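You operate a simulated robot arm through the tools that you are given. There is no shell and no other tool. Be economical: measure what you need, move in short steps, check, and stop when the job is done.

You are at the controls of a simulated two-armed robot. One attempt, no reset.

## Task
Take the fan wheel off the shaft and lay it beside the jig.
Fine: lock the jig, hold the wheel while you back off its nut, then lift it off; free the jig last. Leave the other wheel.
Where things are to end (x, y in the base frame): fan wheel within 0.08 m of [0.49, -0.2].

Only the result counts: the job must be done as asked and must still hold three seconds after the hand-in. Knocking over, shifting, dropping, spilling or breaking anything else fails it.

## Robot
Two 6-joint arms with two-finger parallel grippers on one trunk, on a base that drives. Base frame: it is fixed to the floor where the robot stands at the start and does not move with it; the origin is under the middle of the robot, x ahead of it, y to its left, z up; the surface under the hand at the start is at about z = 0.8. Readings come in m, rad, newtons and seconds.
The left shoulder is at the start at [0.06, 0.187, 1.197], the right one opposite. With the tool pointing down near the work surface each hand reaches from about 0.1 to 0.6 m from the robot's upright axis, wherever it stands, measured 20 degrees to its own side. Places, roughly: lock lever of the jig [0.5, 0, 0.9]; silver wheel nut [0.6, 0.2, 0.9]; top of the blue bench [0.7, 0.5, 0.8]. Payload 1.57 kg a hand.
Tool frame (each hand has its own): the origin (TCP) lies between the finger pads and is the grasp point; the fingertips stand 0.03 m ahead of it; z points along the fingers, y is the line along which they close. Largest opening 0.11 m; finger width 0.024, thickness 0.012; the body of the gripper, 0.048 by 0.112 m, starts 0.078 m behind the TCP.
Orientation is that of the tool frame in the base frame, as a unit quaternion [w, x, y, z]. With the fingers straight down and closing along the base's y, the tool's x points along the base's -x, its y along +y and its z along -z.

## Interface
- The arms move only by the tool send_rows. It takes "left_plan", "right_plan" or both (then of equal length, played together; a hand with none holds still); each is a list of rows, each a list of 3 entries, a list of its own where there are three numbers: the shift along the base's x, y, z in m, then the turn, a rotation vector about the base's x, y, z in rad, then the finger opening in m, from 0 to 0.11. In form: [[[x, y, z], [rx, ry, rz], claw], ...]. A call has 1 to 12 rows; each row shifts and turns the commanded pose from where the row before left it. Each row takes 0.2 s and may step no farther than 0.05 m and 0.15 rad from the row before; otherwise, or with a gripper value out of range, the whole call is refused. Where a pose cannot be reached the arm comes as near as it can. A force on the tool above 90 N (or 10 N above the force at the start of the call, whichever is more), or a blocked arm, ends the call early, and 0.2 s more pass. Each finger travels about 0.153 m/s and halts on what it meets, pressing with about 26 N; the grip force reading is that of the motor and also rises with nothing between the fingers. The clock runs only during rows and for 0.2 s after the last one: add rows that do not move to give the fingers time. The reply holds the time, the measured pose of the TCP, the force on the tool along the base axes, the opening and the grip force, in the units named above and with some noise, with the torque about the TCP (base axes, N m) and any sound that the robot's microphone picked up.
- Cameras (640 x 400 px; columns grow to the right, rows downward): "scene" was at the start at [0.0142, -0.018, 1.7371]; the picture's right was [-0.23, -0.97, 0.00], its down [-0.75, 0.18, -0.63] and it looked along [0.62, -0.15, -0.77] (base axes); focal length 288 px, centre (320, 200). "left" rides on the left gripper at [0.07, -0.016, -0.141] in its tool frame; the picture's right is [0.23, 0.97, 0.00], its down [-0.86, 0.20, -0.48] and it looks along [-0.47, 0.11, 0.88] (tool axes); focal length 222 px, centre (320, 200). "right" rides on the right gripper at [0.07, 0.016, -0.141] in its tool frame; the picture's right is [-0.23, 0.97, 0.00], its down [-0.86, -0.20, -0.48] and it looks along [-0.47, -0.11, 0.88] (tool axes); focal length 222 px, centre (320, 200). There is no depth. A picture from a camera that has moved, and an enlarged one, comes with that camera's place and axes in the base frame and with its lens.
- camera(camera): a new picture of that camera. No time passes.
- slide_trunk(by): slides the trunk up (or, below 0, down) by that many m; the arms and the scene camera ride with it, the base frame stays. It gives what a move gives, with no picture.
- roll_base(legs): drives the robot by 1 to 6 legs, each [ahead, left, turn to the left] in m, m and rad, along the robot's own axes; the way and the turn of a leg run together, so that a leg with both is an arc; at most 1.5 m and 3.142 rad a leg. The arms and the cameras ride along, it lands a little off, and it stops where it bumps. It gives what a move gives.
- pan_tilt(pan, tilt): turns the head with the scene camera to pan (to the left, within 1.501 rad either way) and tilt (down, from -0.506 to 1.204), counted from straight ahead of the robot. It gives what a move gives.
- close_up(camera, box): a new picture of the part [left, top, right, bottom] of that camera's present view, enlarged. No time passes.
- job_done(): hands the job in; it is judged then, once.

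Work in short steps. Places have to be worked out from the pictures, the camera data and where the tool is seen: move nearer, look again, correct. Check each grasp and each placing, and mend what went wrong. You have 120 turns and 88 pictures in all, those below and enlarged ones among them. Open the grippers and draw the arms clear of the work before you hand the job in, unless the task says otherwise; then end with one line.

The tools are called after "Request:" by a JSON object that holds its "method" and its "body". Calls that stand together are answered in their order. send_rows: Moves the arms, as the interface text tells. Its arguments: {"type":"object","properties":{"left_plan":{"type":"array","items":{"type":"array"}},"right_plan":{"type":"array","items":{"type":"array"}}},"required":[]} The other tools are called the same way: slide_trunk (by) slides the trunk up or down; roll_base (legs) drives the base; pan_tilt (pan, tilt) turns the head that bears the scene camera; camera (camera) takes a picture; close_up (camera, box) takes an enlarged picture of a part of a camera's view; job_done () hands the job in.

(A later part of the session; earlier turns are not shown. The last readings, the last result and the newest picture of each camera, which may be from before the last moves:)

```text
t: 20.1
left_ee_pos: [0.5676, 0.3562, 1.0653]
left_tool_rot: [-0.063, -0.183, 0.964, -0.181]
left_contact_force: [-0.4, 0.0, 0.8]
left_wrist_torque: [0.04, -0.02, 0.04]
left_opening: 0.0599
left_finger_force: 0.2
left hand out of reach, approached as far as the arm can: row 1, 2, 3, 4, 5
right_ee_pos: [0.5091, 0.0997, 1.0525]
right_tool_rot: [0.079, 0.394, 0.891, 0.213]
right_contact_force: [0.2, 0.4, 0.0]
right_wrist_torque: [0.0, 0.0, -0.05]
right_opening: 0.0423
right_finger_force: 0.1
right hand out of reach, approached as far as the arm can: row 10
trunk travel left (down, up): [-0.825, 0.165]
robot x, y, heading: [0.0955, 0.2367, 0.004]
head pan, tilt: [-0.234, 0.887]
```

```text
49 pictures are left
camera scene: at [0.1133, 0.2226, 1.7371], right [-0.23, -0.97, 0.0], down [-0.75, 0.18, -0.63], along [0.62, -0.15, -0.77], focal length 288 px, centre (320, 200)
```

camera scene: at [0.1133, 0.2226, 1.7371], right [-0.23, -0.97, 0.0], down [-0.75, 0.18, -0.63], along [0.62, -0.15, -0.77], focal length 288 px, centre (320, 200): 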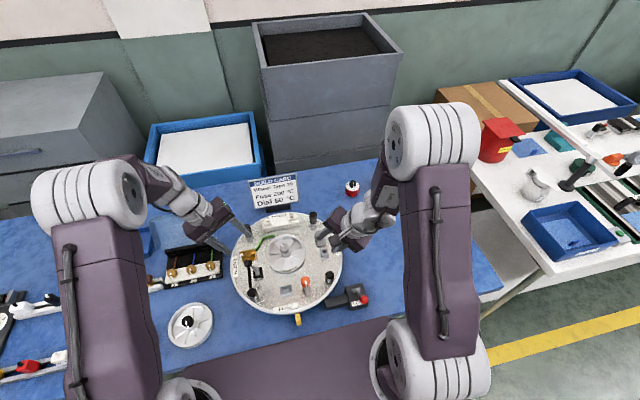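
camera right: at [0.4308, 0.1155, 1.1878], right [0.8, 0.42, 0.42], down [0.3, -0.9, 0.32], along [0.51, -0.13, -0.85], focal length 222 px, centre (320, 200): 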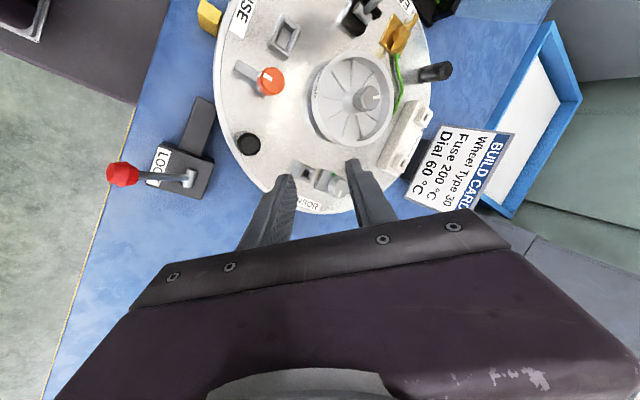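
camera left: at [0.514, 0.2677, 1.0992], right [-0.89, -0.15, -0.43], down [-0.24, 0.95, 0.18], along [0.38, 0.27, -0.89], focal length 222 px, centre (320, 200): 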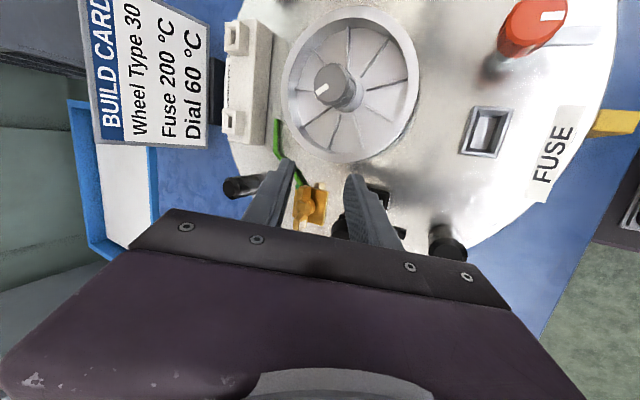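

The right hand is well oriented at about 26° tilt, azimuth ~45°. I'll bring it to the pre-grasp point near the rim and straighten the left hand.

Request:
{"method": "send_rows", "body": {"right_plan": [[[0.006, 0.02, -0.035], [0, 0, 0], 0.042], [[0.006, 0.02, -0.035], [0, 0, 0], 0.042], [[0.005, 0.019, -0.035], [0, 0, 0], 0.042], [[0, 0, 0], [0.04, -0.044, 0], 0.042], [[0, 0, 0], [0, 0, 0], 0.042]], "left_plan": [[[0, 0.01, 0.02], [0.127, -0.019, 0], 0.06], [[0, 0.01, 0.02], [0.127, -0.019, 0], 0.06], [[0, 0.01, 0.02], [0.127, -0.019, 0], 0.06], [[0, 0, 0], [0, 0, 0], 0.06], [[0, 0, 0], [0, 0, 0], 0.06]]}}

Request:
{"method": "camera", "body": {"camera": "right"}}

Request:
{"method": "camera", "body": {"camera": "left"}}

```text
t: 21.3
left_ee_pos: [0.5664, 0.3859, 1.1255]
left_tool_rot: [0.001, -0.187, 0.982, 0.001]
left_contact_force: [-0.4, 0.1, 0.6]
left_wrist_torque: [0.01, -0.01, -0.02]
left_opening: 0.0601
left_finger_force: 0.2
right_ee_pos: [0.5264, 0.1581, 0.946]
right_tool_rot: [0.092, 0.39, 0.884, 0.24]
right_contact_force: [0.3, -0.7, 0.4]
right_wrist_torque: [0.01, 0.02, 0.02]
right_opening: 0.042
right_finger_force: 0.1
trunk travel left (down, up): [-0.825, 0.165]
robot x, y, heading: [0.0964, 0.2448, 0.004]
head pan, tilt: [-0.234, 0.887]
```

```text
48 pictures are left
camera right: at [0.4422, 0.1683, 1.0785], right [0.78, 0.4, 0.48], down [0.28, -0.91, 0.29], along [0.55, -0.1, -0.83], focal length 222 px, centre (320, 200)
```

right: 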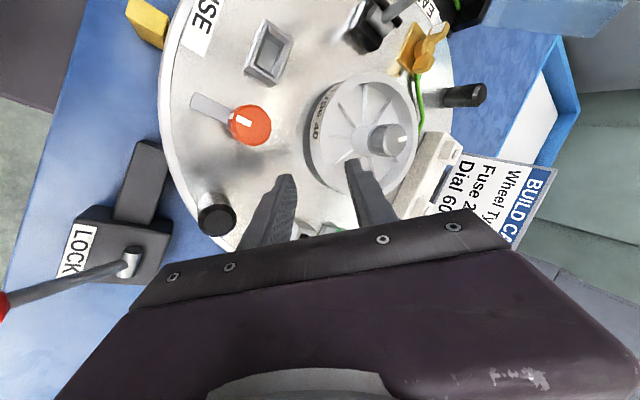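

```text
47 pictures are left
camera left: at [0.5069, 0.344, 1.2674], right [-0.57, 0.82, 0.0], down [0.72, 0.5, 0.48], along [0.4, 0.27, -0.88], focal length 222 px, centre (320, 200)
```

left: 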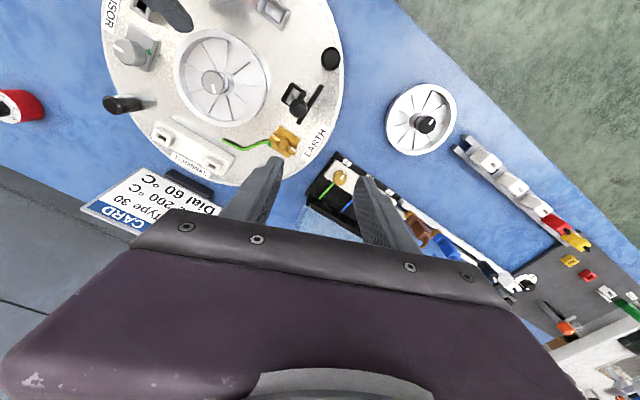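

The right hand is at 30° tilt along azimuth 45°, and its path is clear of the orange knob and sensor. I'll advance along the tool axis toward the rim.

Request:
{"method": "send_rows", "body": {"right_plan": [[[0.009, 0.006, -0.017], [0, 0, 0], 0.042], [[0.008, 0.006, -0.017], [0, 0, 0], 0.042], [[0.004, 0.004, -0.008], [0, 0, 0], 0.042], [[0.003, 0.002, -0.006], [0, 0, 0], 0.042], [[0, 0, 0], [0, 0, 0], 0.042]]}}

Request:
{"method": "close_up", "body": {"camera": "right", "box": [220, 50, 460, 240]}}

Request:
{"method": "close_up", "body": {"camera": "left", "box": [100, 0, 360, 190]}}

```text
t: 22.5
left_ee_pos: [0.5626, 0.384, 1.1279]
left_tool_rot: [0.004, -0.188, 0.982, 0.0]
left_contact_force: [-0.8, -0.6, 0.3]
left_wrist_torque: [0.0, 0.02, -0.01]
left_opening: 0.0601
left_finger_force: 0.1
right_ee_pos: [0.5479, 0.1745, 0.9016]
right_tool_rot: [0.092, 0.391, 0.883, 0.241]
right_contact_force: [-4.0, -12.1, 28.1]
right_wrist_torque: [-0.93, 0.29, -0.05]
right_opening: 0.0395
right_finger_force: 0.0
trunk travel left (down, up): [-0.825, 0.165]
robot x, y, heading: [0.0963, 0.2392, 0.003]
head pan, tilt: [-0.234, 0.887]
```

```text
2.11 times, centred on (340, 145) of right
camera zoom: at [0.4628, 0.1853, 1.0336], right [0.78, 0.4, 0.48], down [0.28, -0.91, 0.29], along [0.55, -0.1, -0.83], focal length 468 px, centre (278, 316)
```

zoom: 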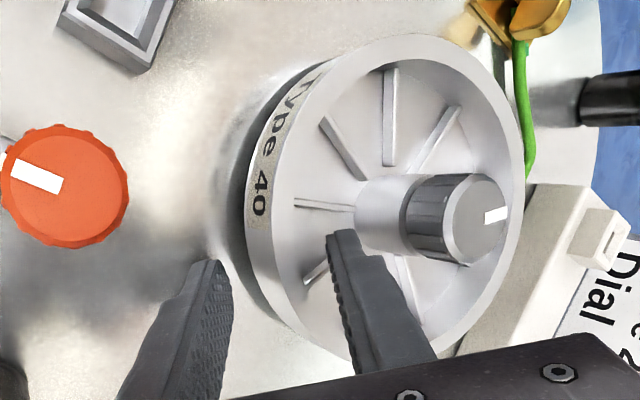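

```text
2.11 times, centred on (230, 95) of left
camera zoom: at [0.503, 0.3421, 1.2693], right [-0.57, 0.82, 0.0], down [0.72, 0.5, 0.48], along [0.4, 0.27, -0.88], focal length 468 px, centre (510, 421)
```

zoom: 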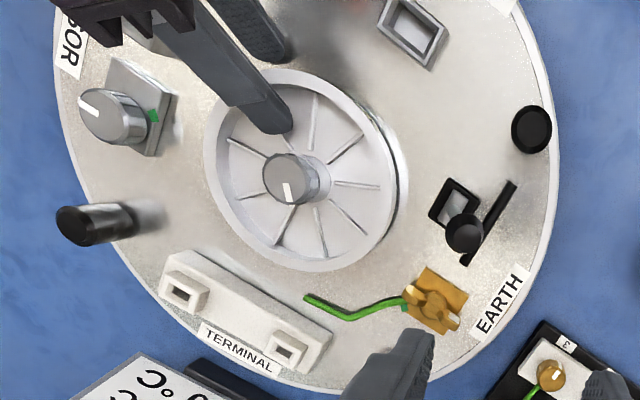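

Both attempts stopped at the same height with the outer fingertip at z≈0.86, so that's the disc surface. The inner finger is already inside the rim, and closing will carry its tip down to about 1 cm below the rim top. I'll back off 3 mm and close.

Request:
{"method": "send_rows", "body": {"right_plan": [[[-0.001, -0.001, 0.003], [0, 0, 0], 0.03], [[0, 0, 0], [0, 0, 0], 0.02], [[0, 0, 0], [0, 0, 0], 0.0], [[0, 0, 0], [0, 0, 0], 0.0], [[0, 0, 0], [0, 0, 0], 0.0]]}}

Request:
{"method": "close_up", "body": {"camera": "right", "box": [220, 50, 460, 240]}}

Request:
{"method": "close_up", "body": {"camera": "left", "box": [100, 0, 360, 190]}}

```text
t: 23.7
left_ee_pos: [0.5692, 0.3874, 1.1243]
left_tool_rot: [0.0, -0.187, 0.982, -0.002]
left_contact_force: [-0.2, 0.8, -0.1]
left_wrist_torque: [0.01, 0.01, 0.03]
left_opening: 0.0599
left_finger_force: 0.1
right_ee_pos: [0.551, 0.1773, 0.9004]
right_tool_rot: [0.089, 0.389, 0.885, 0.239]
right_contact_force: [4.6, 11.3, -10.0]
right_wrist_torque: [-0.12, 0.24, 0.41]
right_opening: 0.0255
right_finger_force: 25.7
trunk travel left (down, up): [-0.825, 0.165]
robot x, y, heading: [0.0975, 0.2392, 0.003]
head pan, tilt: [-0.234, 0.887]
```

```text
2.11 times, centred on (340, 145) of right
camera zoom: at [0.4662, 0.188, 1.0336], right [0.79, 0.4, 0.47], down [0.29, -0.91, 0.29], along [0.55, -0.1, -0.83], focal length 468 px, centre (278, 316)
```

zoom: 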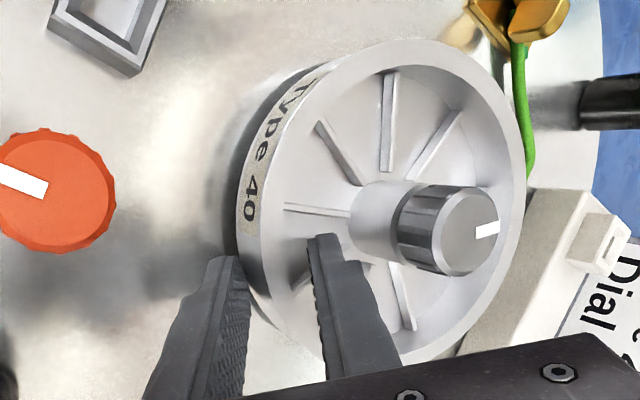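

```text
2.11 times, centred on (230, 95) of left
camera zoom: at [0.5093, 0.346, 1.2662], right [-0.57, 0.82, 0.0], down [0.72, 0.5, 0.48], along [0.39, 0.27, -0.88], focal length 468 px, centre (510, 421)
```

zoom: 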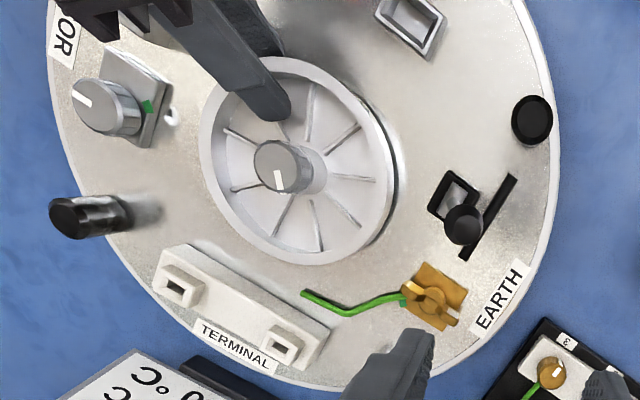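

The wheel is held: 25.7 N at 0.0255 m opening. Next I'll bring the left hand vertically above the nut at about (0.598, 0.2255), yawed clockwise first to leave turning range.

Request:
{"method": "send_rows", "body": {"left_plan": [[[0.005, -0.027, -0.01], [0, 0, -0.15], 0.06], [[0.005, -0.027, -0.01], [0, 0, -0.15], 0.06], [[0.005, -0.027, -0.01], [0, 0, -0.15], 0.06], [[0.005, -0.027, -0.01], [0, 0, -0.15], 0.06], [[0.005, -0.027, -0.02], [0, 0, -0.15], 0.06], [[0.004, -0.0265, -0.02], [0, 0, -0.15], 0.06], [[0, 0, 0], [0, 0, 0], 0.06]]}}

Request:
{"method": "camera", "body": {"camera": "left"}}

Request:
{"method": "camera", "body": {"camera": "scene"}}

```text
t: 25.3
left_ee_pos: [0.5982, 0.2245, 1.045]
left_tool_rot: [0.0, 0.259, 0.966, -0.002]
left_contact_force: [-0.7, -0.8, 0.3]
left_wrist_torque: [-0.01, -0.01, 0.02]
left_opening: 0.0598
left_finger_force: 0.0
right_ee_pos: [0.5504, 0.177, 0.9025]
right_tool_rot: [0.09, 0.389, 0.885, 0.239]
right_contact_force: [1.1, 11.6, -9.7]
right_wrist_torque: [-0.11, 0.4, 0.54]
right_opening: 0.0256
right_finger_force: 25.4
trunk travel left (down, up): [-0.825, 0.165]
robot x, y, heading: [0.0983, 0.2392, -0.001]
head pan, tilt: [-0.234, 0.887]
```

```text
42 pictures are left
camera left: at [0.5297, 0.2447, 1.1869], right [0.29, 0.96, 0.0], down [0.84, -0.25, 0.48], along [0.46, -0.14, -0.88], focal length 222 px, centre (320, 200)
```

left: 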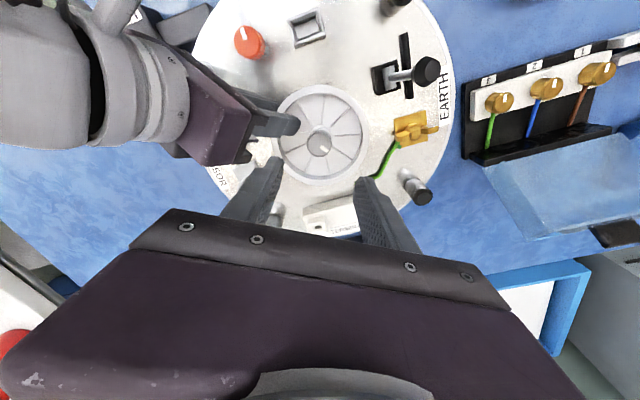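

```text
41 pictures are left
camera scene: at [0.115, 0.2256, 1.7371], right [-0.23, -0.97, 0.0], down [-0.75, 0.18, -0.63], along [0.61, -0.15, -0.78], focal length 288 px, centre (320, 200)
```

scene: 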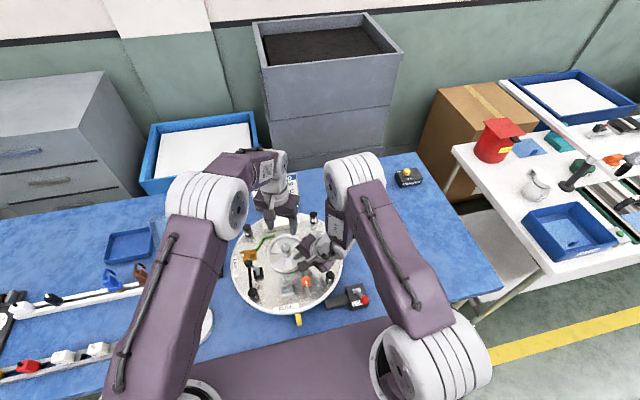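

The nut sits at about (0.597, 0.224), directly under the left TCP. I'm descending around it.

Request:
{"method": "send_rows", "body": {"left_plan": [[[0, 0, -0.04], [0, 0, 0], 0.06], [[0, 0, -0.035], [0, 0, 0], 0.06], [[0, 0, -0.02], [0, 0, 0], 0.06], [[0, 0, -0.014], [0, 0, 0], 0.06], [[0, 0, 0], [0, 0, 0], 0.06]]}}

Request:
{"method": "close_up", "body": {"camera": "left", "box": [220, 50, 440, 230]}}

Request:
{"method": "close_up", "body": {"camera": "scene", "box": [220, 150, 360, 320]}}

```text
t: 26.5
left_ee_pos: [0.5971, 0.2241, 0.9369]
left_tool_rot: [0.001, 0.258, 0.966, -0.002]
left_contact_force: [3.5, 1.0, 6.1]
left_wrist_torque: [-0.17, 0.09, 0.08]
left_opening: 0.0579
left_finger_force: 0.0
right_ee_pos: [0.5506, 0.1762, 0.9005]
right_tool_rot: [0.09, 0.39, 0.884, 0.239]
right_contact_force: [1.8, 10.3, -9.0]
right_wrist_torque: [-0.14, 0.24, 0.45]
right_opening: 0.0257
right_finger_force: 26.6
trunk travel left (down, up): [-0.825, 0.165]
robot x, y, heading: [0.0955, 0.241, 0.004]
head pan, tilt: [-0.234, 0.887]
```

```text
2.22 times, centred on (330, 140) of left
camera zoom: at [0.5283, 0.2446, 1.0782], right [0.29, 0.96, 0.0], down [0.84, -0.25, 0.48], along [0.46, -0.14, -0.88], focal length 494 px, centre (298, 333)
```

zoom: 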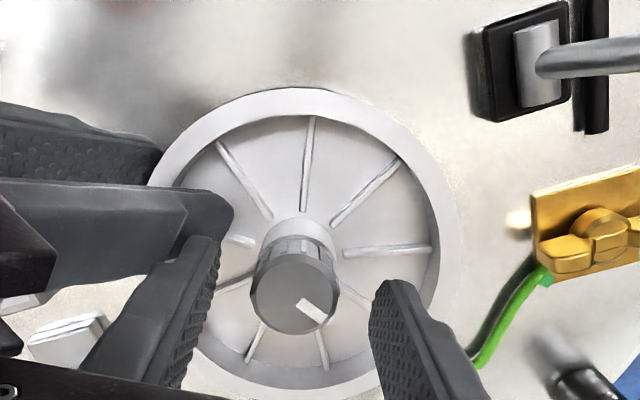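

```text
2.35 times, centred on (290, 235) of scene
camera zoom: at [0.1148, 0.2251, 1.7371], right [-0.23, -0.97, 0.0], down [-0.75, 0.18, -0.63], along [0.61, -0.15, -0.78], focal length 678 px, centre (391, 118)
```

zoom: 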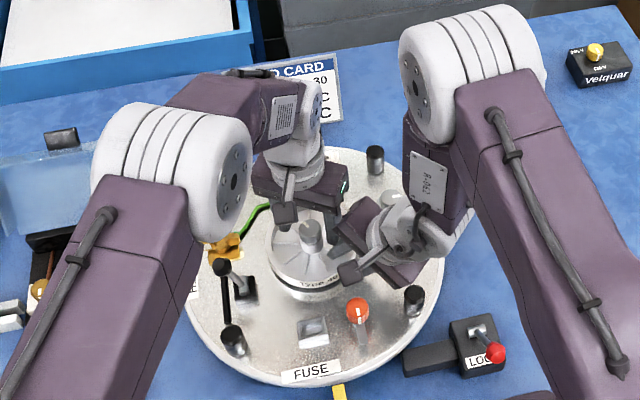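

The left finger barely touches the right finger at 6 N. Closing moves it away, so I'll narrow first, lower 4 mm, then close on the nut.

Request:
{"method": "send_rows", "body": {"left_plan": [[[0, 0, 0.002], [0, 0, 0], 0.046], [[0, 0, -0.006], [0, 0, 0], 0.046], [[0, 0, 0], [0, 0, 0], 0.0], [[0, 0, 0], [0, 0, 0], 0.0], [[0, 0, 0], [0, 0, 0], 0.0]]}}

Request:
{"method": "close_up", "body": {"camera": "left", "box": [220, 50, 440, 230]}}

```text
t: 27.7
left_ee_pos: [0.5962, 0.2268, 0.9342]
left_tool_rot: [0.002, 0.258, 0.966, -0.001]
left_contact_force: [10.7, 17.7, 1.9]
left_wrist_torque: [1.09, -0.43, 0.24]
left_opening: 0.0365
left_finger_force: 25.8
right_ee_pos: [0.5508, 0.1754, 0.9012]
right_tool_rot: [0.091, 0.391, 0.884, 0.238]
right_contact_force: [-3.4, -3.8, 0.5]
right_wrist_torque: [-0.39, 0.23, -0.04]
right_opening: 0.0254
right_finger_force: 26.1
trunk travel left (down, up): [-0.825, 0.165]
robot x, y, heading: [0.0972, 0.2395, 0.001]
head pan, tilt: [-0.234, 0.887]
```

```text
2.22 times, centred on (330, 140) of left
camera zoom: at [0.528, 0.247, 1.0746], right [0.29, 0.96, 0.0], down [0.84, -0.25, 0.48], along [0.46, -0.14, -0.88], focal length 494 px, centre (298, 333)
```

zoom: 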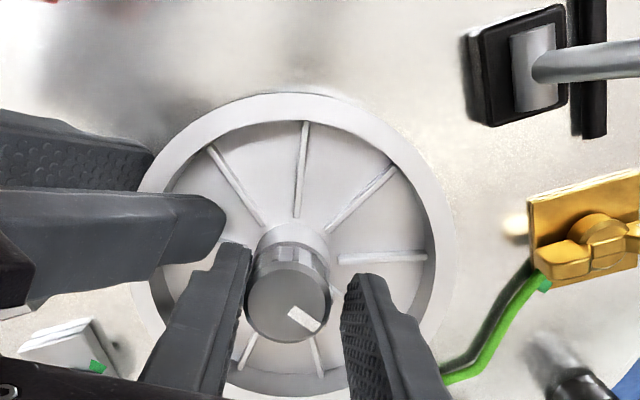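

Grip is at 0.0365 with a 20 N sideways load, so the hand is off-centre toward +y. I'll shift it a few mm toward the touching finger and re-grip.

Request:
{"method": "send_rows", "body": {"left_plan": [[[0, 0, 0], [0, 0, 0], 0.046], [[-0.001, -0.004, 0], [0, 0, 0], 0.046], [[0, 0, 0], [0, 0, 0], 0.0], [[0, 0, 0], [0, 0, 0], 0.0], [[0, 0, 0], [0, 0, 0], 0.0]]}}

Request:
{"method": "close_up", "body": {"camera": "left", "box": [220, 50, 440, 230]}}

```text
t: 28.9
left_ee_pos: [0.5968, 0.2253, 0.9318]
left_tool_rot: [0.002, 0.259, 0.966, 0.0]
left_contact_force: [21.3, 37.4, 0.3]
left_wrist_torque: [1.18, -0.79, 0.34]
left_opening: 0.0368
left_finger_force: 26.2
right_ee_pos: [0.5489, 0.178, 0.9005]
right_tool_rot: [0.088, 0.392, 0.885, 0.235]
right_contact_force: [-15.7, -14.6, 0.1]
right_wrist_torque: [-0.39, 0.71, -0.08]
right_opening: 0.0248
right_finger_force: 26.0
trunk travel left (down, up): [-0.825, 0.165]
robot x, y, heading: [0.0996, 0.2409, -0.001]
head pan, tilt: [-0.234, 0.887]
```

```text
2.22 times, centred on (330, 140) of left
camera zoom: at [0.5281, 0.2453, 1.0745], right [0.29, 0.96, 0.0], down [0.84, -0.25, 0.48], along [0.46, -0.14, -0.88], focal length 494 px, centre (298, 333)
```

zoom: 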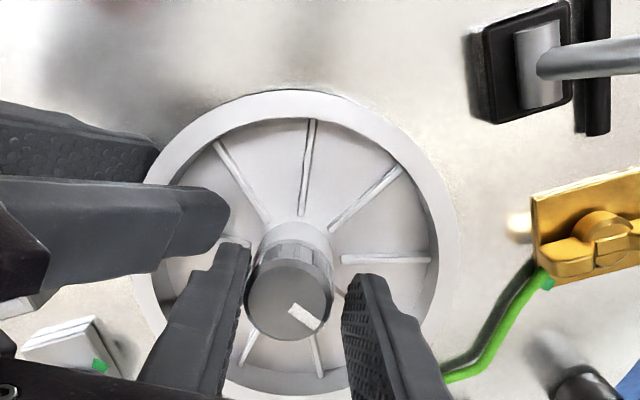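

The force rose with the same opening, so both fingers already hold the nut (diameter ≈36 mm) and my shift was the wrong way. I'll move about +7.5 mm toward +y and re-grip.

Request:
{"method": "send_rows", "body": {"left_plan": [[[0, 0, 0], [0, 0, 0], 0.046], [[0.002, 0.0075, 0], [0, 0, 0], 0.046], [[0, 0, 0], [0, 0, 0], 0.0], [[0, 0, 0], [0, 0, 0], 0.0], [[0, 0, 0], [0, 0, 0], 0.0]]}}

```text
t: 30.1
left_ee_pos: [0.5962, 0.227, 0.9331]
left_tool_rot: [0.0, 0.259, 0.966, -0.002]
left_contact_force: [-0.1, -5.6, -16.8]
left_wrist_torque: [0.39, -0.44, 0.08]
left_opening: 0.0366
left_finger_force: 25.6
right_ee_pos: [0.5498, 0.178, 0.9034]
right_tool_rot: [0.092, 0.39, 0.884, 0.241]
right_contact_force: [-8.1, 9.3, 5.8]
right_wrist_torque: [-0.28, 0.49, 0.55]
right_opening: 0.0248
right_finger_force: 26.6
trunk travel left (down, up): [-0.825, 0.165]
robot x, y, heading: [0.101, 0.2385, 0.002]
head pan, tilt: [-0.234, 0.887]
```

Well centred, with a lateral load of only ~6 N. I'll turn counter-clockwise (+z) to back off the nut.

Request:
{"method": "send_rows", "body": {"left_plan": [[[0, 0, 0], [0, 0, 0.14], 0.0], [[0, 0, 0], [0, 0, 0.14], 0.0], [[0, 0, 0], [0, 0, 0.14], 0.0], [[0, 0, 0], [0, 0, 0.14], 0.0], [[0, 0, 0], [0, 0, 0.14], 0.0]]}}

Request:
{"method": "close_up", "body": {"camera": "left", "box": [220, 50, 440, 230]}}

```text
t: 31.3
left_ee_pos: [0.5968, 0.2259, 0.9339]
left_tool_rot: [0.001, -0.091, 0.996, -0.001]
left_contact_force: [-12.5, -33.5, 6.3]
left_wrist_torque: [-1.18, 0.44, -0.04]
left_opening: 0.029
left_finger_force: 25.6
right_ee_pos: [0.5512, 0.1767, 0.9035]
right_tool_rot: [0.093, 0.389, 0.884, 0.244]
right_contact_force: [14.4, 33.5, 0.0]
right_wrist_torque: [0.11, -0.02, 0.84]
right_opening: 0.0252
right_finger_force: 26.1
trunk travel left (down, up): [-0.825, 0.165]
robot x, y, heading: [0.0992, 0.2392, 0.003]
head pan, tilt: [-0.234, 0.887]
```

```text
2.22 times, centred on (330, 140) of left
camera zoom: at [0.5298, 0.1968, 1.0758], right [-0.4, 0.92, 0.0], down [0.8, 0.35, 0.48], along [0.44, 0.19, -0.88], focal length 494 px, centre (298, 333)
```

zoom: 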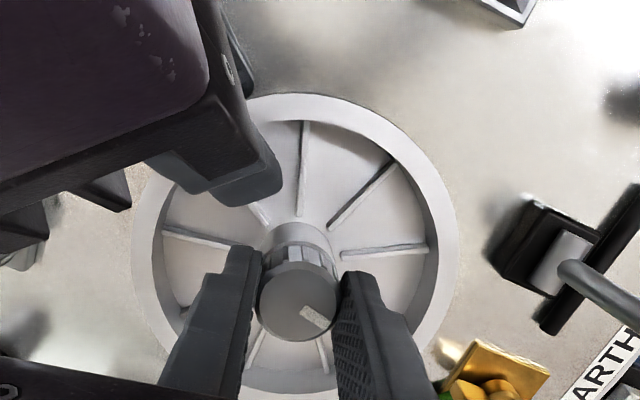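

The mark kept its orientation in the rotating camera, so the nut turned with the hand, and the grip is now truly on the nut (0.029). The earlier 0.0365 was the right finger in the way. I'll recentre about 6 mm toward -y and keep turning.

Request:
{"method": "send_rows", "body": {"left_plan": [[[-0.002, -0.006, 0], [0, 0, 0], 0.0], [[0, 0, 0], [0, 0, 0.14], 0.0], [[0, 0, 0], [0, 0, 0.14], 0.0], [[0, 0, 0], [0, 0, 0.14], 0.0], [[0, 0, 0], [0, 0, 0.14], 0.0], [[0, 0, 0], [0, 0, 0.14], 0.0], [[0, 0, 0], [0, 0, 0], 0.0]]}}

Request:
{"method": "close_up", "body": {"camera": "left", "box": [220, 50, 440, 230]}}

```text
t: 32.9
left_ee_pos: [0.5937, 0.2223, 0.935]
left_tool_rot: [0.002, -0.426, 0.905, -0.002]
left_contact_force: [9.2, -8.0, 14.5]
left_wrist_torque: [-0.19, -0.45, -0.02]
left_opening: 0.0287
left_finger_force: 25.4
right_ee_pos: [0.5504, 0.1758, 0.9013]
right_tool_rot: [0.09, 0.39, 0.885, 0.238]
right_contact_force: [8.5, 11.5, 4.3]
right_wrist_torque: [0.01, -0.1, 0.23]
right_opening: 0.0241
right_finger_force: 26.6
trunk travel left (down, up): [-0.825, 0.165]
robot x, y, heading: [0.1018, 0.241, 0.003]
head pan, tilt: [-0.234, 0.887]
```

```text
2.22 times, centred on (330, 140) of left
camera zoom: at [0.5626, 0.1573, 1.0759], right [-0.9, 0.45, 0.0], down [0.39, 0.79, 0.48], along [0.22, 0.43, -0.88], focal length 494 px, centre (298, 333)
```

zoom: 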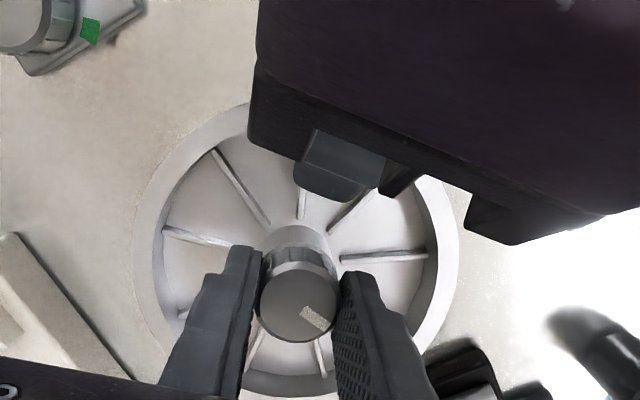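

The nut is turning and rising slightly (z is up and Fz is +14 N), about 80° so far. I'll turn a bit further, then release and rewind to near yaw 0 for the next bite.

Request:
{"method": "send_rows", "body": {"left_plan": [[[0, 0, 0.001], [0, 0, 0.14], 0.0], [[0, 0, 0], [0, 0, 0.14], 0.0], [[0, 0, 0], [0, 0, 0.14], 0.0], [[0, 0, 0], [0, 0, 0], 0.0]]}}

```text
t: 33.9
left_ee_pos: [0.594, 0.2219, 0.9364]
left_tool_rot: [0.001, -0.604, 0.797, 0.0]
left_contact_force: [13.0, -8.4, 5.5]
left_wrist_torque: [-0.09, -0.8, -0.03]
left_opening: 0.029
left_finger_force: 25.7
right_ee_pos: [0.5498, 0.1757, 0.9007]
right_tool_rot: [0.089, 0.39, 0.885, 0.239]
right_contact_force: [2.2, 11.9, 8.2]
right_wrist_torque: [0.0, 0.14, 0.43]
right_opening: 0.0242
right_finger_force: 26.0
trunk travel left (down, up): [-0.825, 0.165]
robot x, y, heading: [0.0972, 0.2424, 0.006]
head pan, tilt: [-0.234, 0.887]
```

Yaw is now 74° with no limit hit. I'll release, rewind 1.3 rad, re-grip, and recentre by 2 mm.

Request:
{"method": "send_rows", "body": {"left_plan": [[[0.002, -0.001, 0], [0, 0, 0], 0.042], [[0, 0, 0], [0, 0, -0.145], 0.042], [[0, 0, 0], [0, 0, -0.145], 0.042], [[0, 0, 0], [0, 0, -0.145], 0.042], [[0, 0, 0], [0, 0, -0.145], 0.042], [[0, 0, 0], [0, 0, -0.145], 0.042], [[0, 0, 0], [0, 0, -0.145], 0.042], [[0, 0, 0], [0, 0, -0.145], 0.042], [[0, 0, 0], [0, 0, -0.145], 0.042], [[0, 0, 0], [0, 0, -0.145], 0.042], [[0, 0, 0], [0, 0, 0], 0.0], [[0, 0, 0], [0, 0, 0], 0.0]]}}

Request:
{"method": "close_up", "body": {"camera": "left", "box": [220, 50, 440, 230]}}

```text
t: 36.5
left_ee_pos: [0.5967, 0.2236, 0.9343]
left_tool_rot: [0.001, 0.005, 1.0, -0.001]
left_contact_force: [1.4, 5.6, 1.3]
left_wrist_torque: [0.52, 0.03, 0.09]
left_opening: 0.0321
left_finger_force: 26.3
right_ee_pos: [0.5492, 0.1764, 0.9022]
right_tool_rot: [0.091, 0.39, 0.885, 0.239]
right_contact_force: [0.0, 5.5, -0.4]
right_wrist_torque: [-0.39, -0.01, 0.16]
right_opening: 0.0225
right_finger_force: 26.5
trunk travel left (down, up): [-0.825, 0.165]
robot x, y, heading: [0.1002, 0.2408, 0.004]
head pan, tilt: [-0.234, 0.887]
```

```text
2.22 times, centred on (330, 140) of left
camera zoom: at [0.5259, 0.206, 1.0759], right [-0.22, 0.98, 0.0], down [0.86, 0.19, 0.48], along [0.47, 0.1, -0.88], focal length 494 px, centre (298, 333)
```

zoom: 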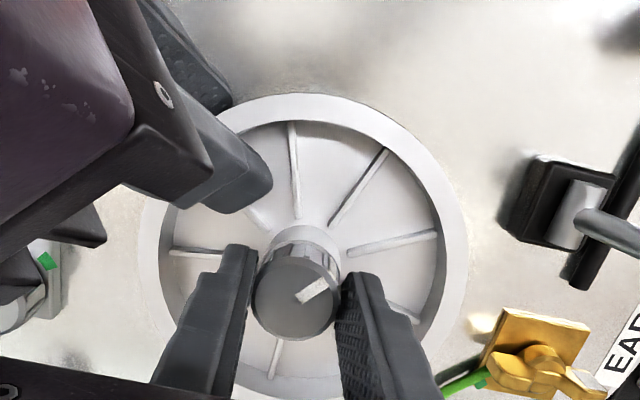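

The nut has turned about 100° and is re-gripped. Second bite: 1.5 rad.

Request:
{"method": "send_rows", "body": {"left_plan": [[[0, 0, 0], [0, 0, 0.15], 0.0], [[0, 0, 0], [0, 0, 0.15], 0.0], [[0, 0, 0], [0, 0, 0.15], 0.0], [[0, 0, 0.001], [0, 0, 0.15], 0.0], [[0, 0, 0], [0, 0, 0.15], 0.0], [[0, 0, 0], [0, 0, 0.15], 0.0], [[0, 0, 0.001], [0, 0, 0.15], 0.0], [[0, 0, 0], [0, 0, 0.15], 0.0], [[0, 0, 0], [0, 0, 0.15], 0.0], [[0, 0, 0], [0, 0, 0.15], 0.0], [[0, 0, 0], [0, 0, 0], 0.0]]}}

```text
t: 38.9
left_ee_pos: [0.5963, 0.2215, 0.9361]
left_tool_rot: [0.001, -0.679, 0.734, 0.0]
left_contact_force: [-4.2, 3.9, -1.2]
left_wrist_torque: [0.02, -0.21, -0.29]
left_opening: 0.0299
left_finger_force: 25.8
right_ee_pos: [0.5494, 0.177, 0.9028]
right_tool_rot: [0.091, 0.391, 0.884, 0.24]
right_contact_force: [3.8, 2.5, 2.0]
right_wrist_torque: [-0.01, 0.26, 0.21]
right_opening: 0.0206
right_finger_force: 26.2
trunk travel left (down, up): [-0.825, 0.165]
robot x, y, heading: [0.0975, 0.2397, 0.006]
head pan, tilt: [-0.234, 0.887]
```

Well centred with low forces. I'll rewind again and re-grip.

Request:
{"method": "send_rows", "body": {"left_plan": [[[0, 0, 0], [0, 0, 0], 0.042], [[0, 0, 0], [0, 0, -0.145], 0.042], [[0, 0, 0], [0, 0, -0.145], 0.042], [[0, 0, 0], [0, 0, -0.145], 0.042], [[0, 0, 0], [0, 0, -0.145], 0.042], [[0, 0, 0], [0, 0, -0.145], 0.042], [[0, 0, 0], [0, 0, -0.145], 0.042], [[0, 0, 0], [0, 0, -0.145], 0.042], [[0, 0, 0], [0, 0, -0.145], 0.042], [[0, 0, 0], [0, 0, -0.145], 0.042], [[0, 0, 0], [0, 0, -0.145], 0.0], [[0, 0, 0], [0, 0, 0], 0.0]]}}

Request:
{"method": "close_up", "body": {"camera": "left", "box": [220, 50, 440, 230]}}

```text
t: 41.5
left_ee_pos: [0.5958, 0.2213, 0.9387]
left_tool_rot: [0.001, -0.019, 1.0, -0.001]
left_contact_force: [-2.1, -11.9, 0.7]
left_wrist_torque: [-0.02, 0.2, 0.06]
left_opening: 0.0309
left_finger_force: 26.3
right_ee_pos: [0.5498, 0.1762, 0.9013]
right_tool_rot: [0.091, 0.39, 0.884, 0.241]
right_contact_force: [3.0, 15.3, 1.4]
right_wrist_torque: [-0.29, -0.23, 0.56]
right_opening: 0.02
right_finger_force: 26.3
trunk travel left (down, up): [-0.825, 0.165]
robot x, y, heading: [0.0983, 0.2396, 0.001]
head pan, tilt: [-0.234, 0.887]
```

```text
2.22 times, centred on (330, 140) of left
camera zoom: at [0.526, 0.2013, 1.0787], right [-0.26, 0.96, 0.0], down [0.85, 0.23, 0.48], along [0.46, 0.12, -0.88], focal length 494 px, centre (298, 333)
```

zoom: 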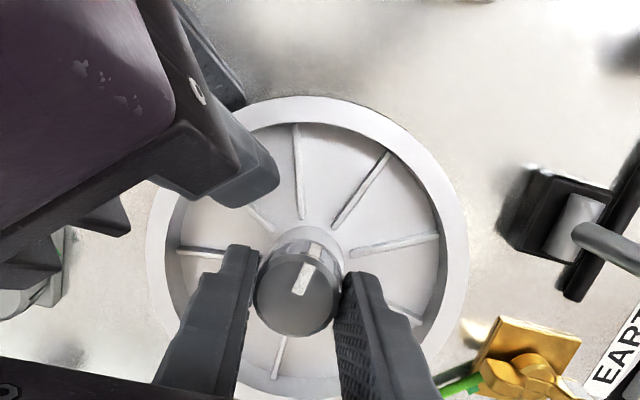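

The mark has advanced again, roughly 50–80° this bite. Third bite.

Request:
{"method": "send_rows", "body": {"left_plan": [[[0, -0.001, -0.001], [0, 0, 0], 0.0], [[0, 0, 0], [0, 0, 0.15], 0.0], [[0, 0, 0], [0, 0, 0.15], 0.0], [[0, 0, 0], [0, 0, 0.15], 0.0], [[0, 0, 0], [0, 0, 0.15], 0.0], [[0, 0, 0], [0, 0, 0.15], 0.0], [[0, 0, 0], [0, 0, 0.15], 0.0], [[0, 0, 0], [0, 0, 0.15], 0.0], [[0, 0, 0], [0, 0, 0.15], 0.0], [[0, 0, 0], [0, 0, 0.15], 0.0], [[0, 0, 0], [0, 0, 0.15], 0.0], [[0, 0, 0], [0, 0, 0], 0.0]]}}

Request:
{"method": "close_up", "body": {"camera": "left", "box": [220, 50, 440, 230]}}

```text
t: 44.1
left_ee_pos: [0.5944, 0.2214, 0.937]
left_tool_rot: [0.0, -0.697, 0.717, -0.001]
left_contact_force: [-3.5, 2.4, 6.6]
left_wrist_torque: [-0.01, -0.34, -0.21]
left_opening: 0.0299
left_finger_force: 26.4
right_ee_pos: [0.5482, 0.1763, 0.9031]
right_tool_rot: [0.091, 0.391, 0.884, 0.24]
right_contact_force: [7.0, 6.0, 8.0]
right_wrist_torque: [-0.06, -0.1, 0.22]
right_opening: 0.0199
right_finger_force: 25.7
trunk travel left (down, up): [-0.825, 0.165]
robot x, y, heading: [0.0969, 0.2411, 0.001]
head pan, tilt: [-0.234, 0.887]
```

```text
2.22 times, centred on (330, 140) of left
camera zoom: at [0.6091, 0.1495, 1.0782], right [-0.98, -0.2, 0.0], down [-0.18, 0.86, 0.48], along [-0.09, 0.47, -0.88], focal length 494 px, centre (298, 333)
```

zoom: 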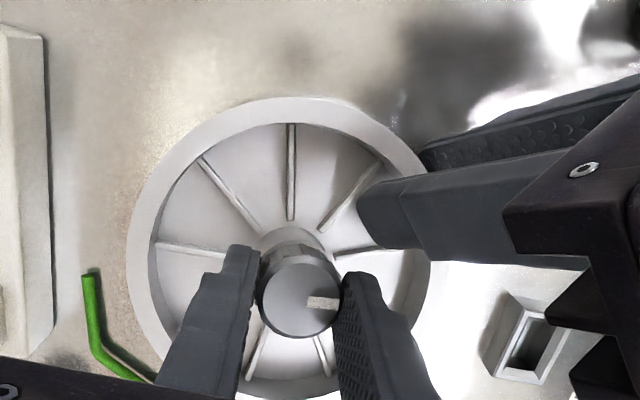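

This bite the mark lagged the hand: the nut turned only a few degrees and then slipped, at ~0.3 Nm. It may have reached the end of its back-off travel. I'll test by pulling the nut gently upward.

Request:
{"method": "send_rows", "body": {"left_plan": [[[0, 0, 0.002], [0, 0, 0], 0.0], [[0, 0, 0.002], [0, 0, 0], 0.0], [[0, 0, 0.002], [0, 0, 0], 0.0], [[0, 0, 0], [0, 0, 0], 0.0]]}}

Request:
{"method": "close_up", "body": {"camera": "left", "box": [220, 50, 440, 230]}}

```text
t: 45.1
left_ee_pos: [0.5944, 0.2214, 0.9403]
left_tool_rot: [0.0, -0.696, 0.718, 0.001]
left_contact_force: [-0.7, -1.6, -19.8]
left_wrist_torque: [0.18, -0.47, -0.06]
left_opening: 0.0298
left_finger_force: 25.6
right_ee_pos: [0.5505, 0.1764, 0.9028]
right_tool_rot: [0.091, 0.39, 0.885, 0.239]
right_contact_force: [-1.5, 8.0, 21.1]
right_wrist_torque: [-0.13, -0.27, 0.46]
right_opening: 0.0199
right_finger_force: 26.2
trunk travel left (down, up): [-0.825, 0.165]
robot x, y, heading: [0.1, 0.2399, -0.002]
head pan, tilt: [-0.234, 0.887]
```

```text
2.22 times, centred on (330, 140) of left
camera zoom: at [0.609, 0.1491, 1.0818], right [-0.98, -0.2, 0.0], down [-0.17, 0.86, 0.48], along [-0.1, 0.47, -0.88], focal length 494 px, centre (298, 333)
```

zoom: 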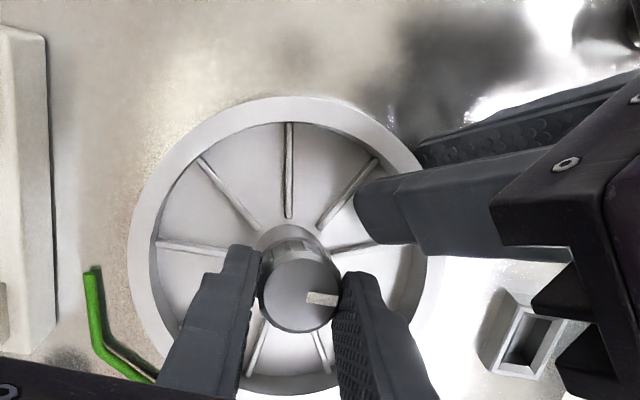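

The right hand felt about +13 N as I pulled the nut up, so nut and wheel seem to move as one and may be free of the shaft. I'll lift both hands together gently by 8 mm and check the forces.

Request:
{"method": "send_rows", "body": {"left_plan": [[[0, 0, 0.002], [0, 0, 0], 0.0], [[0, 0, 0.002], [0, 0, 0], 0.0], [[0, 0, 0.002], [0, 0, 0], 0.0], [[0, 0, 0.002], [0, 0, 0], 0.0], [[0, 0, 0], [0, 0, 0], 0.0]], "right_plan": [[[0, 0, 0.002], [0, 0, 0], 0.0], [[0, 0, 0.002], [0, 0, 0], 0.0], [[0, 0, 0.002], [0, 0, 0], 0.0], [[0, 0, 0.002], [0, 0, 0], 0.0], [[0, 0, 0], [0, 0, 0], 0.0]]}}

Request:
{"method": "close_up", "body": {"camera": "left", "box": [220, 50, 440, 230]}}

```text
t: 46.3
left_ee_pos: [0.5962, 0.2191, 0.9502]
left_tool_rot: [0.001, -0.696, 0.718, -0.001]
left_contact_force: [-5.4, -4.4, -6.9]
left_wrist_torque: [-0.01, -0.14, -0.07]
left_opening: 0.0293
left_finger_force: 25.9
right_ee_pos: [0.5498, 0.176, 0.9099]
right_tool_rot: [0.09, 0.391, 0.884, 0.239]
right_contact_force: [6.4, 7.9, 5.1]
right_wrist_torque: [0.11, 0.07, 0.11]
right_opening: 0.0199
right_finger_force: 25.8
trunk travel left (down, up): [-0.825, 0.165]
robot x, y, heading: [0.0987, 0.2389, -0.002]
head pan, tilt: [-0.234, 0.887]
```

```text
2.22 times, centred on (330, 140) of left
camera zoom: at [0.6099, 0.1489, 1.0914], right [-0.98, -0.2, 0.0], down [-0.17, 0.86, 0.48], along [-0.09, 0.47, -0.88], focal length 494 px, centre (298, 333)
```

zoom: 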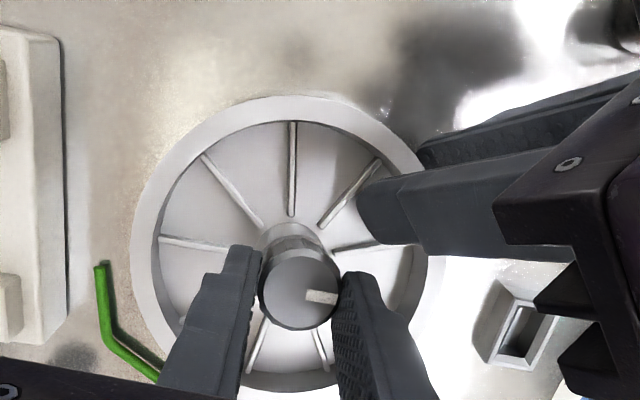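

The wheel is rising with both hands at low force, so it's free. I'll continue the synchronized lift until it's well clear of the shaft.

Request:
{"method": "send_rows", "body": {"left_plan": [[[0, 0, 0.01], [0, 0, 0], 0.0], [[0, 0, 0.01], [0, 0, 0], 0.0], [[0, 0, 0.01], [0, 0, 0], 0.0], [[0, 0, 0.01], [0, 0, 0], 0.0], [[0, 0, 0.015], [0, 0, 0], 0.0], [[0, 0, 0.015], [0, 0, 0], 0.0], [[0, 0, 0.015], [0, 0, 0], 0.0], [[0, 0, 0.015], [0, 0, 0], 0.0], [[0, 0, 0], [0, 0, 0], 0.0]], "right_plan": [[[0, 0, 0.01], [0, 0, 0], 0.0], [[0, 0, 0.01], [0, 0, 0], 0.0], [[0, 0, 0.01], [0, 0, 0], 0.0], [[0, 0, 0.01], [0, 0, 0], 0.0], [[0, 0, 0.015], [0, 0, 0], 0.0], [[0, 0, 0.015], [0, 0, 0], 0.0], [[0, 0, 0.015], [0, 0, 0], 0.0], [[0, 0, 0.015], [0, 0, 0], 0.0], [[0, 0, 0], [0, 0, 0], 0.0]]}}

Request:
{"method": "camera", "body": {"camera": "left"}}

Request:
{"method": "close_up", "body": {"camera": "scene", "box": [220, 150, 360, 320]}}

```text
t: 48.3
left_ee_pos: [0.5958, 0.2191, 1.0509]
left_tool_rot: [0.0, -0.697, 0.717, 0.0]
left_contact_force: [-2.5, -16.1, -6.4]
left_wrist_torque: [-0.64, -0.3, -0.05]
left_opening: 0.0294
left_finger_force: 25.7
right_ee_pos: [0.5502, 0.175, 1.011]
right_tool_rot: [0.09, 0.391, 0.884, 0.239]
right_contact_force: [1.9, 17.0, 3.2]
right_wrist_torque: [0.16, 0.23, 0.77]
right_opening: 0.0198
right_finger_force: 25.9
trunk travel left (down, up): [-0.825, 0.165]
robot x, y, heading: [0.097, 0.2395, 0.003]
head pan, tilt: [-0.234, 0.887]
```

```text
29 pictures are left
camera left: at [0.6095, 0.1487, 1.192], right [-0.98, -0.2, 0.0], down [-0.17, 0.86, 0.48], along [-0.09, 0.47, -0.88], focal length 222 px, centre (320, 200)
```

left: 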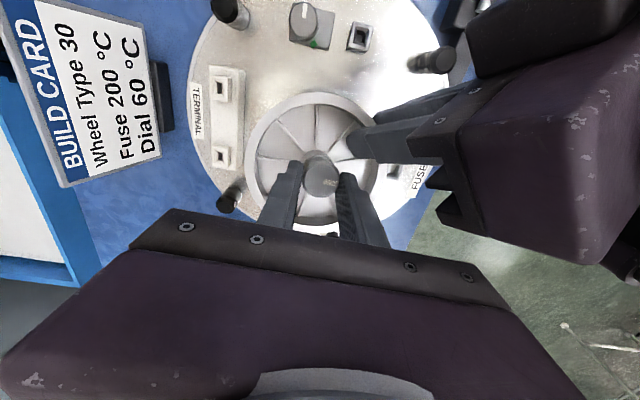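

```text
2.35 times, centred on (290, 235) of scene
camera zoom: at [0.1135, 0.2222, 1.737], right [-0.23, -0.97, 0.0], down [-0.75, 0.18, -0.63], along [0.62, -0.15, -0.77], focal length 678 px, centre (391, 118)
```

zoom: 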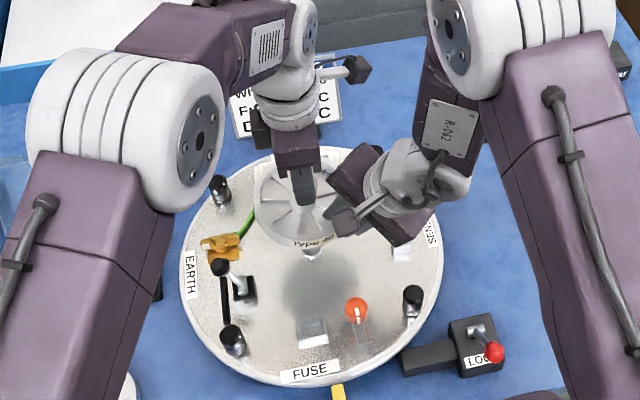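

The wheel is off the shaft. I'll test whether the nut is captive on the wheel by raising the left hand alone by 4 mm.

Request:
{"method": "send_rows", "body": {"left_plan": [[[0, 0.003, 0.002], [0, 0, 0], 0.0], [[0, 0, 0.003], [0, 0, 0], 0.0], [[0, 0, 0], [0, 0, 0], 0.0]]}}

Request:
{"method": "close_up", "body": {"camera": "left", "box": [220, 60, 440, 240]}}

```text
t: 49.1
left_ee_pos: [0.5943, 0.2224, 1.0529]
left_tool_rot: [0.001, -0.695, 0.719, 0.002]
left_contact_force: [0.4, -15.0, -16.1]
left_wrist_torque: [-0.04, -0.37, -0.02]
left_opening: 0.0295
left_finger_force: 25.8
right_ee_pos: [0.5501, 0.1756, 1.011]
right_tool_rot: [0.091, 0.391, 0.884, 0.241]
right_contact_force: [0.4, 14.2, 13.8]
right_wrist_torque: [0.09, -0.22, 0.7]
right_opening: 0.02
right_finger_force: 25.8
trunk travel left (down, up): [-0.825, 0.165]
robot x, y, heading: [0.0986, 0.2422, 0.001]
head pan, tilt: [-0.234, 0.887]
```

```text
2.22 times, centred on (330, 150) of left
camera zoom: at [0.6093, 0.1522, 1.1954], right [-0.98, -0.2, 0.0], down [-0.17, 0.86, 0.48], along [-0.1, 0.47, -0.88], focal length 494 px, centre (298, 311)
```

zoom: 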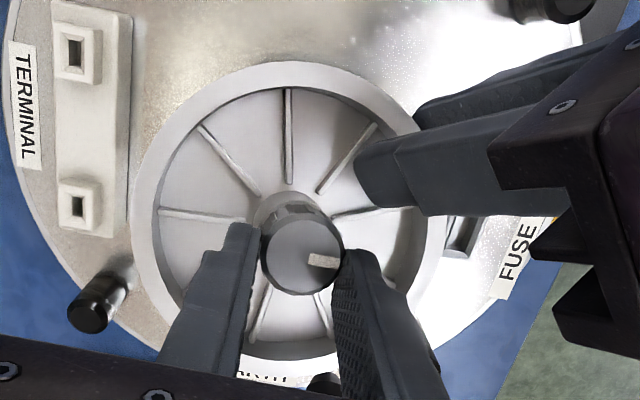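

The forces transmit one-to-one, so the nut is captive on the wheel and both come off together. I'll relax the tension, open the left hand and raise it, leaving the right holding the rim.

Request:
{"method": "send_rows", "body": {"left_plan": [[[0, -0.003, -0.004], [0, 0, 0], 0.0], [[0, 0, 0], [0, 0, 0], 0.03], [[0, 0, 0], [0, 0, 0], 0.04], [[0, 0, 0], [0, 0, 0], 0.05]]}}

Request:
{"method": "close_up", "body": {"camera": "left", "box": [220, 60, 440, 240]}}

```text
t: 50.1
left_ee_pos: [0.5959, 0.2207, 1.0518]
left_tool_rot: [0.0, -0.696, 0.718, 0.001]
left_contact_force: [-0.8, -0.4, -0.3]
left_wrist_torque: [0.02, -0.03, -0.02]
left_opening: 0.0501
left_finger_force: 0.1
right_ee_pos: [0.5492, 0.1742, 1.0112]
right_tool_rot: [0.09, 0.391, 0.884, 0.239]
right_contact_force: [0.0, 0.3, -2.2]
right_wrist_torque: [-0.11, 0.09, -0.02]
right_opening: 0.018
right_finger_force: 26.0
trunk travel left (down, up): [-0.825, 0.165]
robot x, y, heading: [0.0976, 0.2391, 0.007]
head pan, tilt: [-0.234, 0.887]
```

```text
2.22 times, centred on (330, 150) of left
camera zoom: at [0.6096, 0.1486, 1.1921], right [-0.98, -0.2, 0.0], down [-0.17, 0.86, 0.48], along [-0.09, 0.47, -0.88], focal length 494 px, centre (298, 311)
```

zoom: 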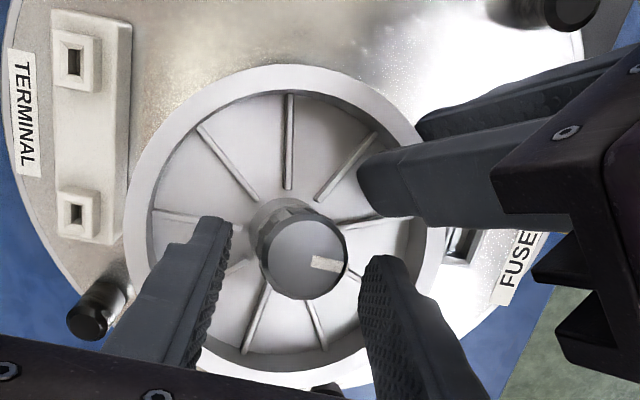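

The right hand alone carries the wheel (about 2.2 N, level). I'll raise the left hand clear and rewind its yaw.

Request:
{"method": "send_rows", "body": {"left_plan": [[[0, 0, 0.045], [0, 0, 0], 0.06], [[0, 0, 0.045], [0, 0, 0], 0.06], [[0, 0.03, 0.03], [0, 0, -0.14], 0.06], [[0, 0.04, 0.01], [0, 0, -0.14], 0.06], [[-0.02, 0.04, 0], [0, 0, -0.14], 0.06], [[-0.02, 0.03, 0], [0, 0, -0.14], 0.06], [[-0.02, 0.03, 0], [0, 0, -0.14], 0.06], [[-0.02, 0, 0], [0, 0, -0.14], 0.06], [[-0.02, 0, 0], [0, 0, -0.14], 0.06], [[-0.02, 0, 0], [0, 0, -0.14], 0.06], [[-0.02, 0, 0], [0, 0, -0.14], 0.06], [[0, 0, 0], [0, 0, 0], 0.06]]}}

Request:
{"method": "roll_base", "body": {"legs": [[-0.1, 0.0, 0.0], [0.0, -0.29, 0.0]]}}

Request:
{"method": "camera", "body": {"camera": "scene"}}

Request:
{"method": "camera", "body": {"camera": "right"}}

```text
t: 52.7
left_ee_pos: [0.4543, 0.39, 1.1803]
left_tool_rot: [0.001, -0.139, 0.99, 0.001]
left_contact_force: [0.3, -0.4, -1.0]
left_wrist_torque: [-0.04, 0.0, 0.01]
left_opening: 0.0601
left_finger_force: 0.1
right_ee_pos: [0.5493, 0.1741, 1.0109]
right_tool_rot: [0.089, 0.39, 0.884, 0.24]
right_contact_force: [0.8, -0.6, -2.1]
right_wrist_torque: [-0.09, 0.09, 0.0]
right_opening: 0.0176
right_finger_force: 26.2
trunk travel left (down, up): [-0.825, 0.165]
robot x, y, heading: [0.1002, 0.2383, -0.001]
head pan, tilt: [-0.234, 0.887]
```

```text
t: 55.5
left_ee_pos: [0.3562, 0.0988, 1.1792]
left_tool_rot: [0.001, -0.141, 0.99, -0.001]
left_contact_force: [0.7, -0.4, -0.3]
left_wrist_torque: [-0.05, 0.02, 0.03]
left_opening: 0.0598
left_finger_force: 0.0
right_ee_pos: [0.4504, -0.1158, 1.0111]
right_tool_rot: [0.09, 0.389, 0.885, 0.239]
right_contact_force: [-0.5, 0.4, -2.4]
right_wrist_torque: [-0.07, 0.09, 0.01]
right_opening: 0.0174
right_finger_force: 26.2
trunk travel left (down, up): [-0.825, 0.165]
robot x, y, heading: [-0.0032, -0.053, 0.005]
head pan, tilt: [-0.234, 0.887]
```

```text
25 pictures are left
camera scene: at [0.0149, -0.0687, 1.7371], right [-0.23, -0.97, 0.0], down [-0.75, 0.18, -0.63], along [0.62, -0.15, -0.77], focal length 288 px, centre (320, 200)
```

scene: 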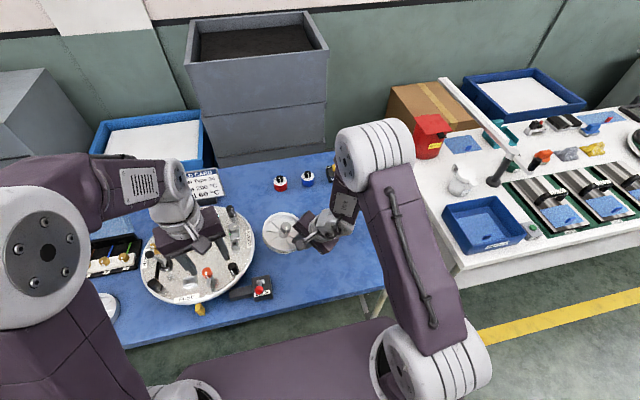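

```text
24 pictures are left
camera right: at [0.3668, -0.1053, 1.1435], right [0.78, 0.4, 0.47], down [0.29, -0.91, 0.29], along [0.55, -0.1, -0.83], focal length 222 px, centre (320, 200)
```

right: 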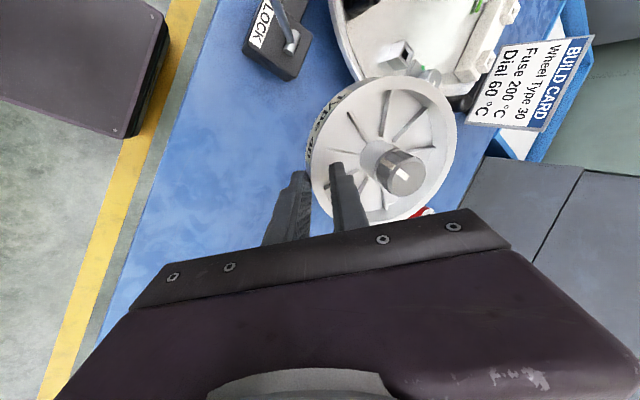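

The base is repositioned, and the wheel is over the bench at roughly (0.50, -0.07). I'll check how level it is before moving on.

Request:
{"method": "close_up", "body": {"camera": "scene", "box": [240, 190, 350, 270]}}

Request:
{"method": "camera", "body": {"camera": "left"}}

```text
5.00 times, centred on (295, 230) of scene
camera zoom: at [0.0149, -0.0687, 1.7371], right [-0.23, -0.97, 0.0], down [-0.75, 0.18, -0.63], along [0.62, -0.15, -0.77], focal length 1441 px, centre (445, 50)
```

zoom: 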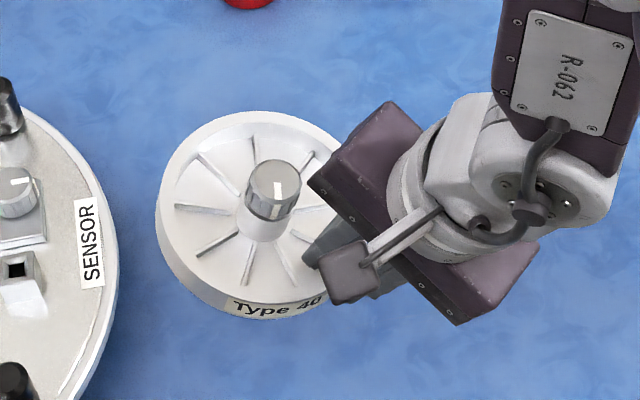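

```text
22 pictures are left
camera left: at [0.2935, 0.0637, 1.321], right [-0.49, 0.87, 0.0], down [0.76, 0.43, 0.48], along [0.42, 0.23, -0.88], focal length 222 px, centre (320, 200)
```

left: 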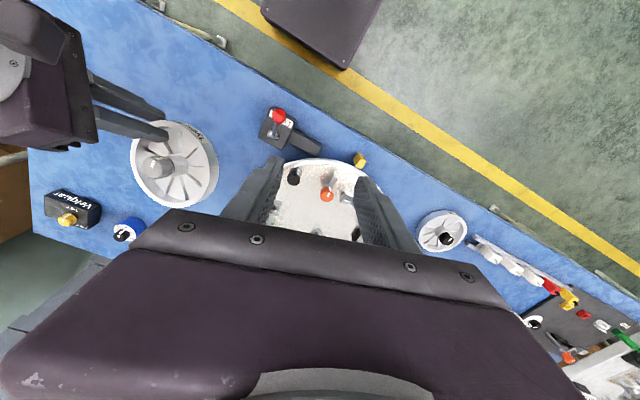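

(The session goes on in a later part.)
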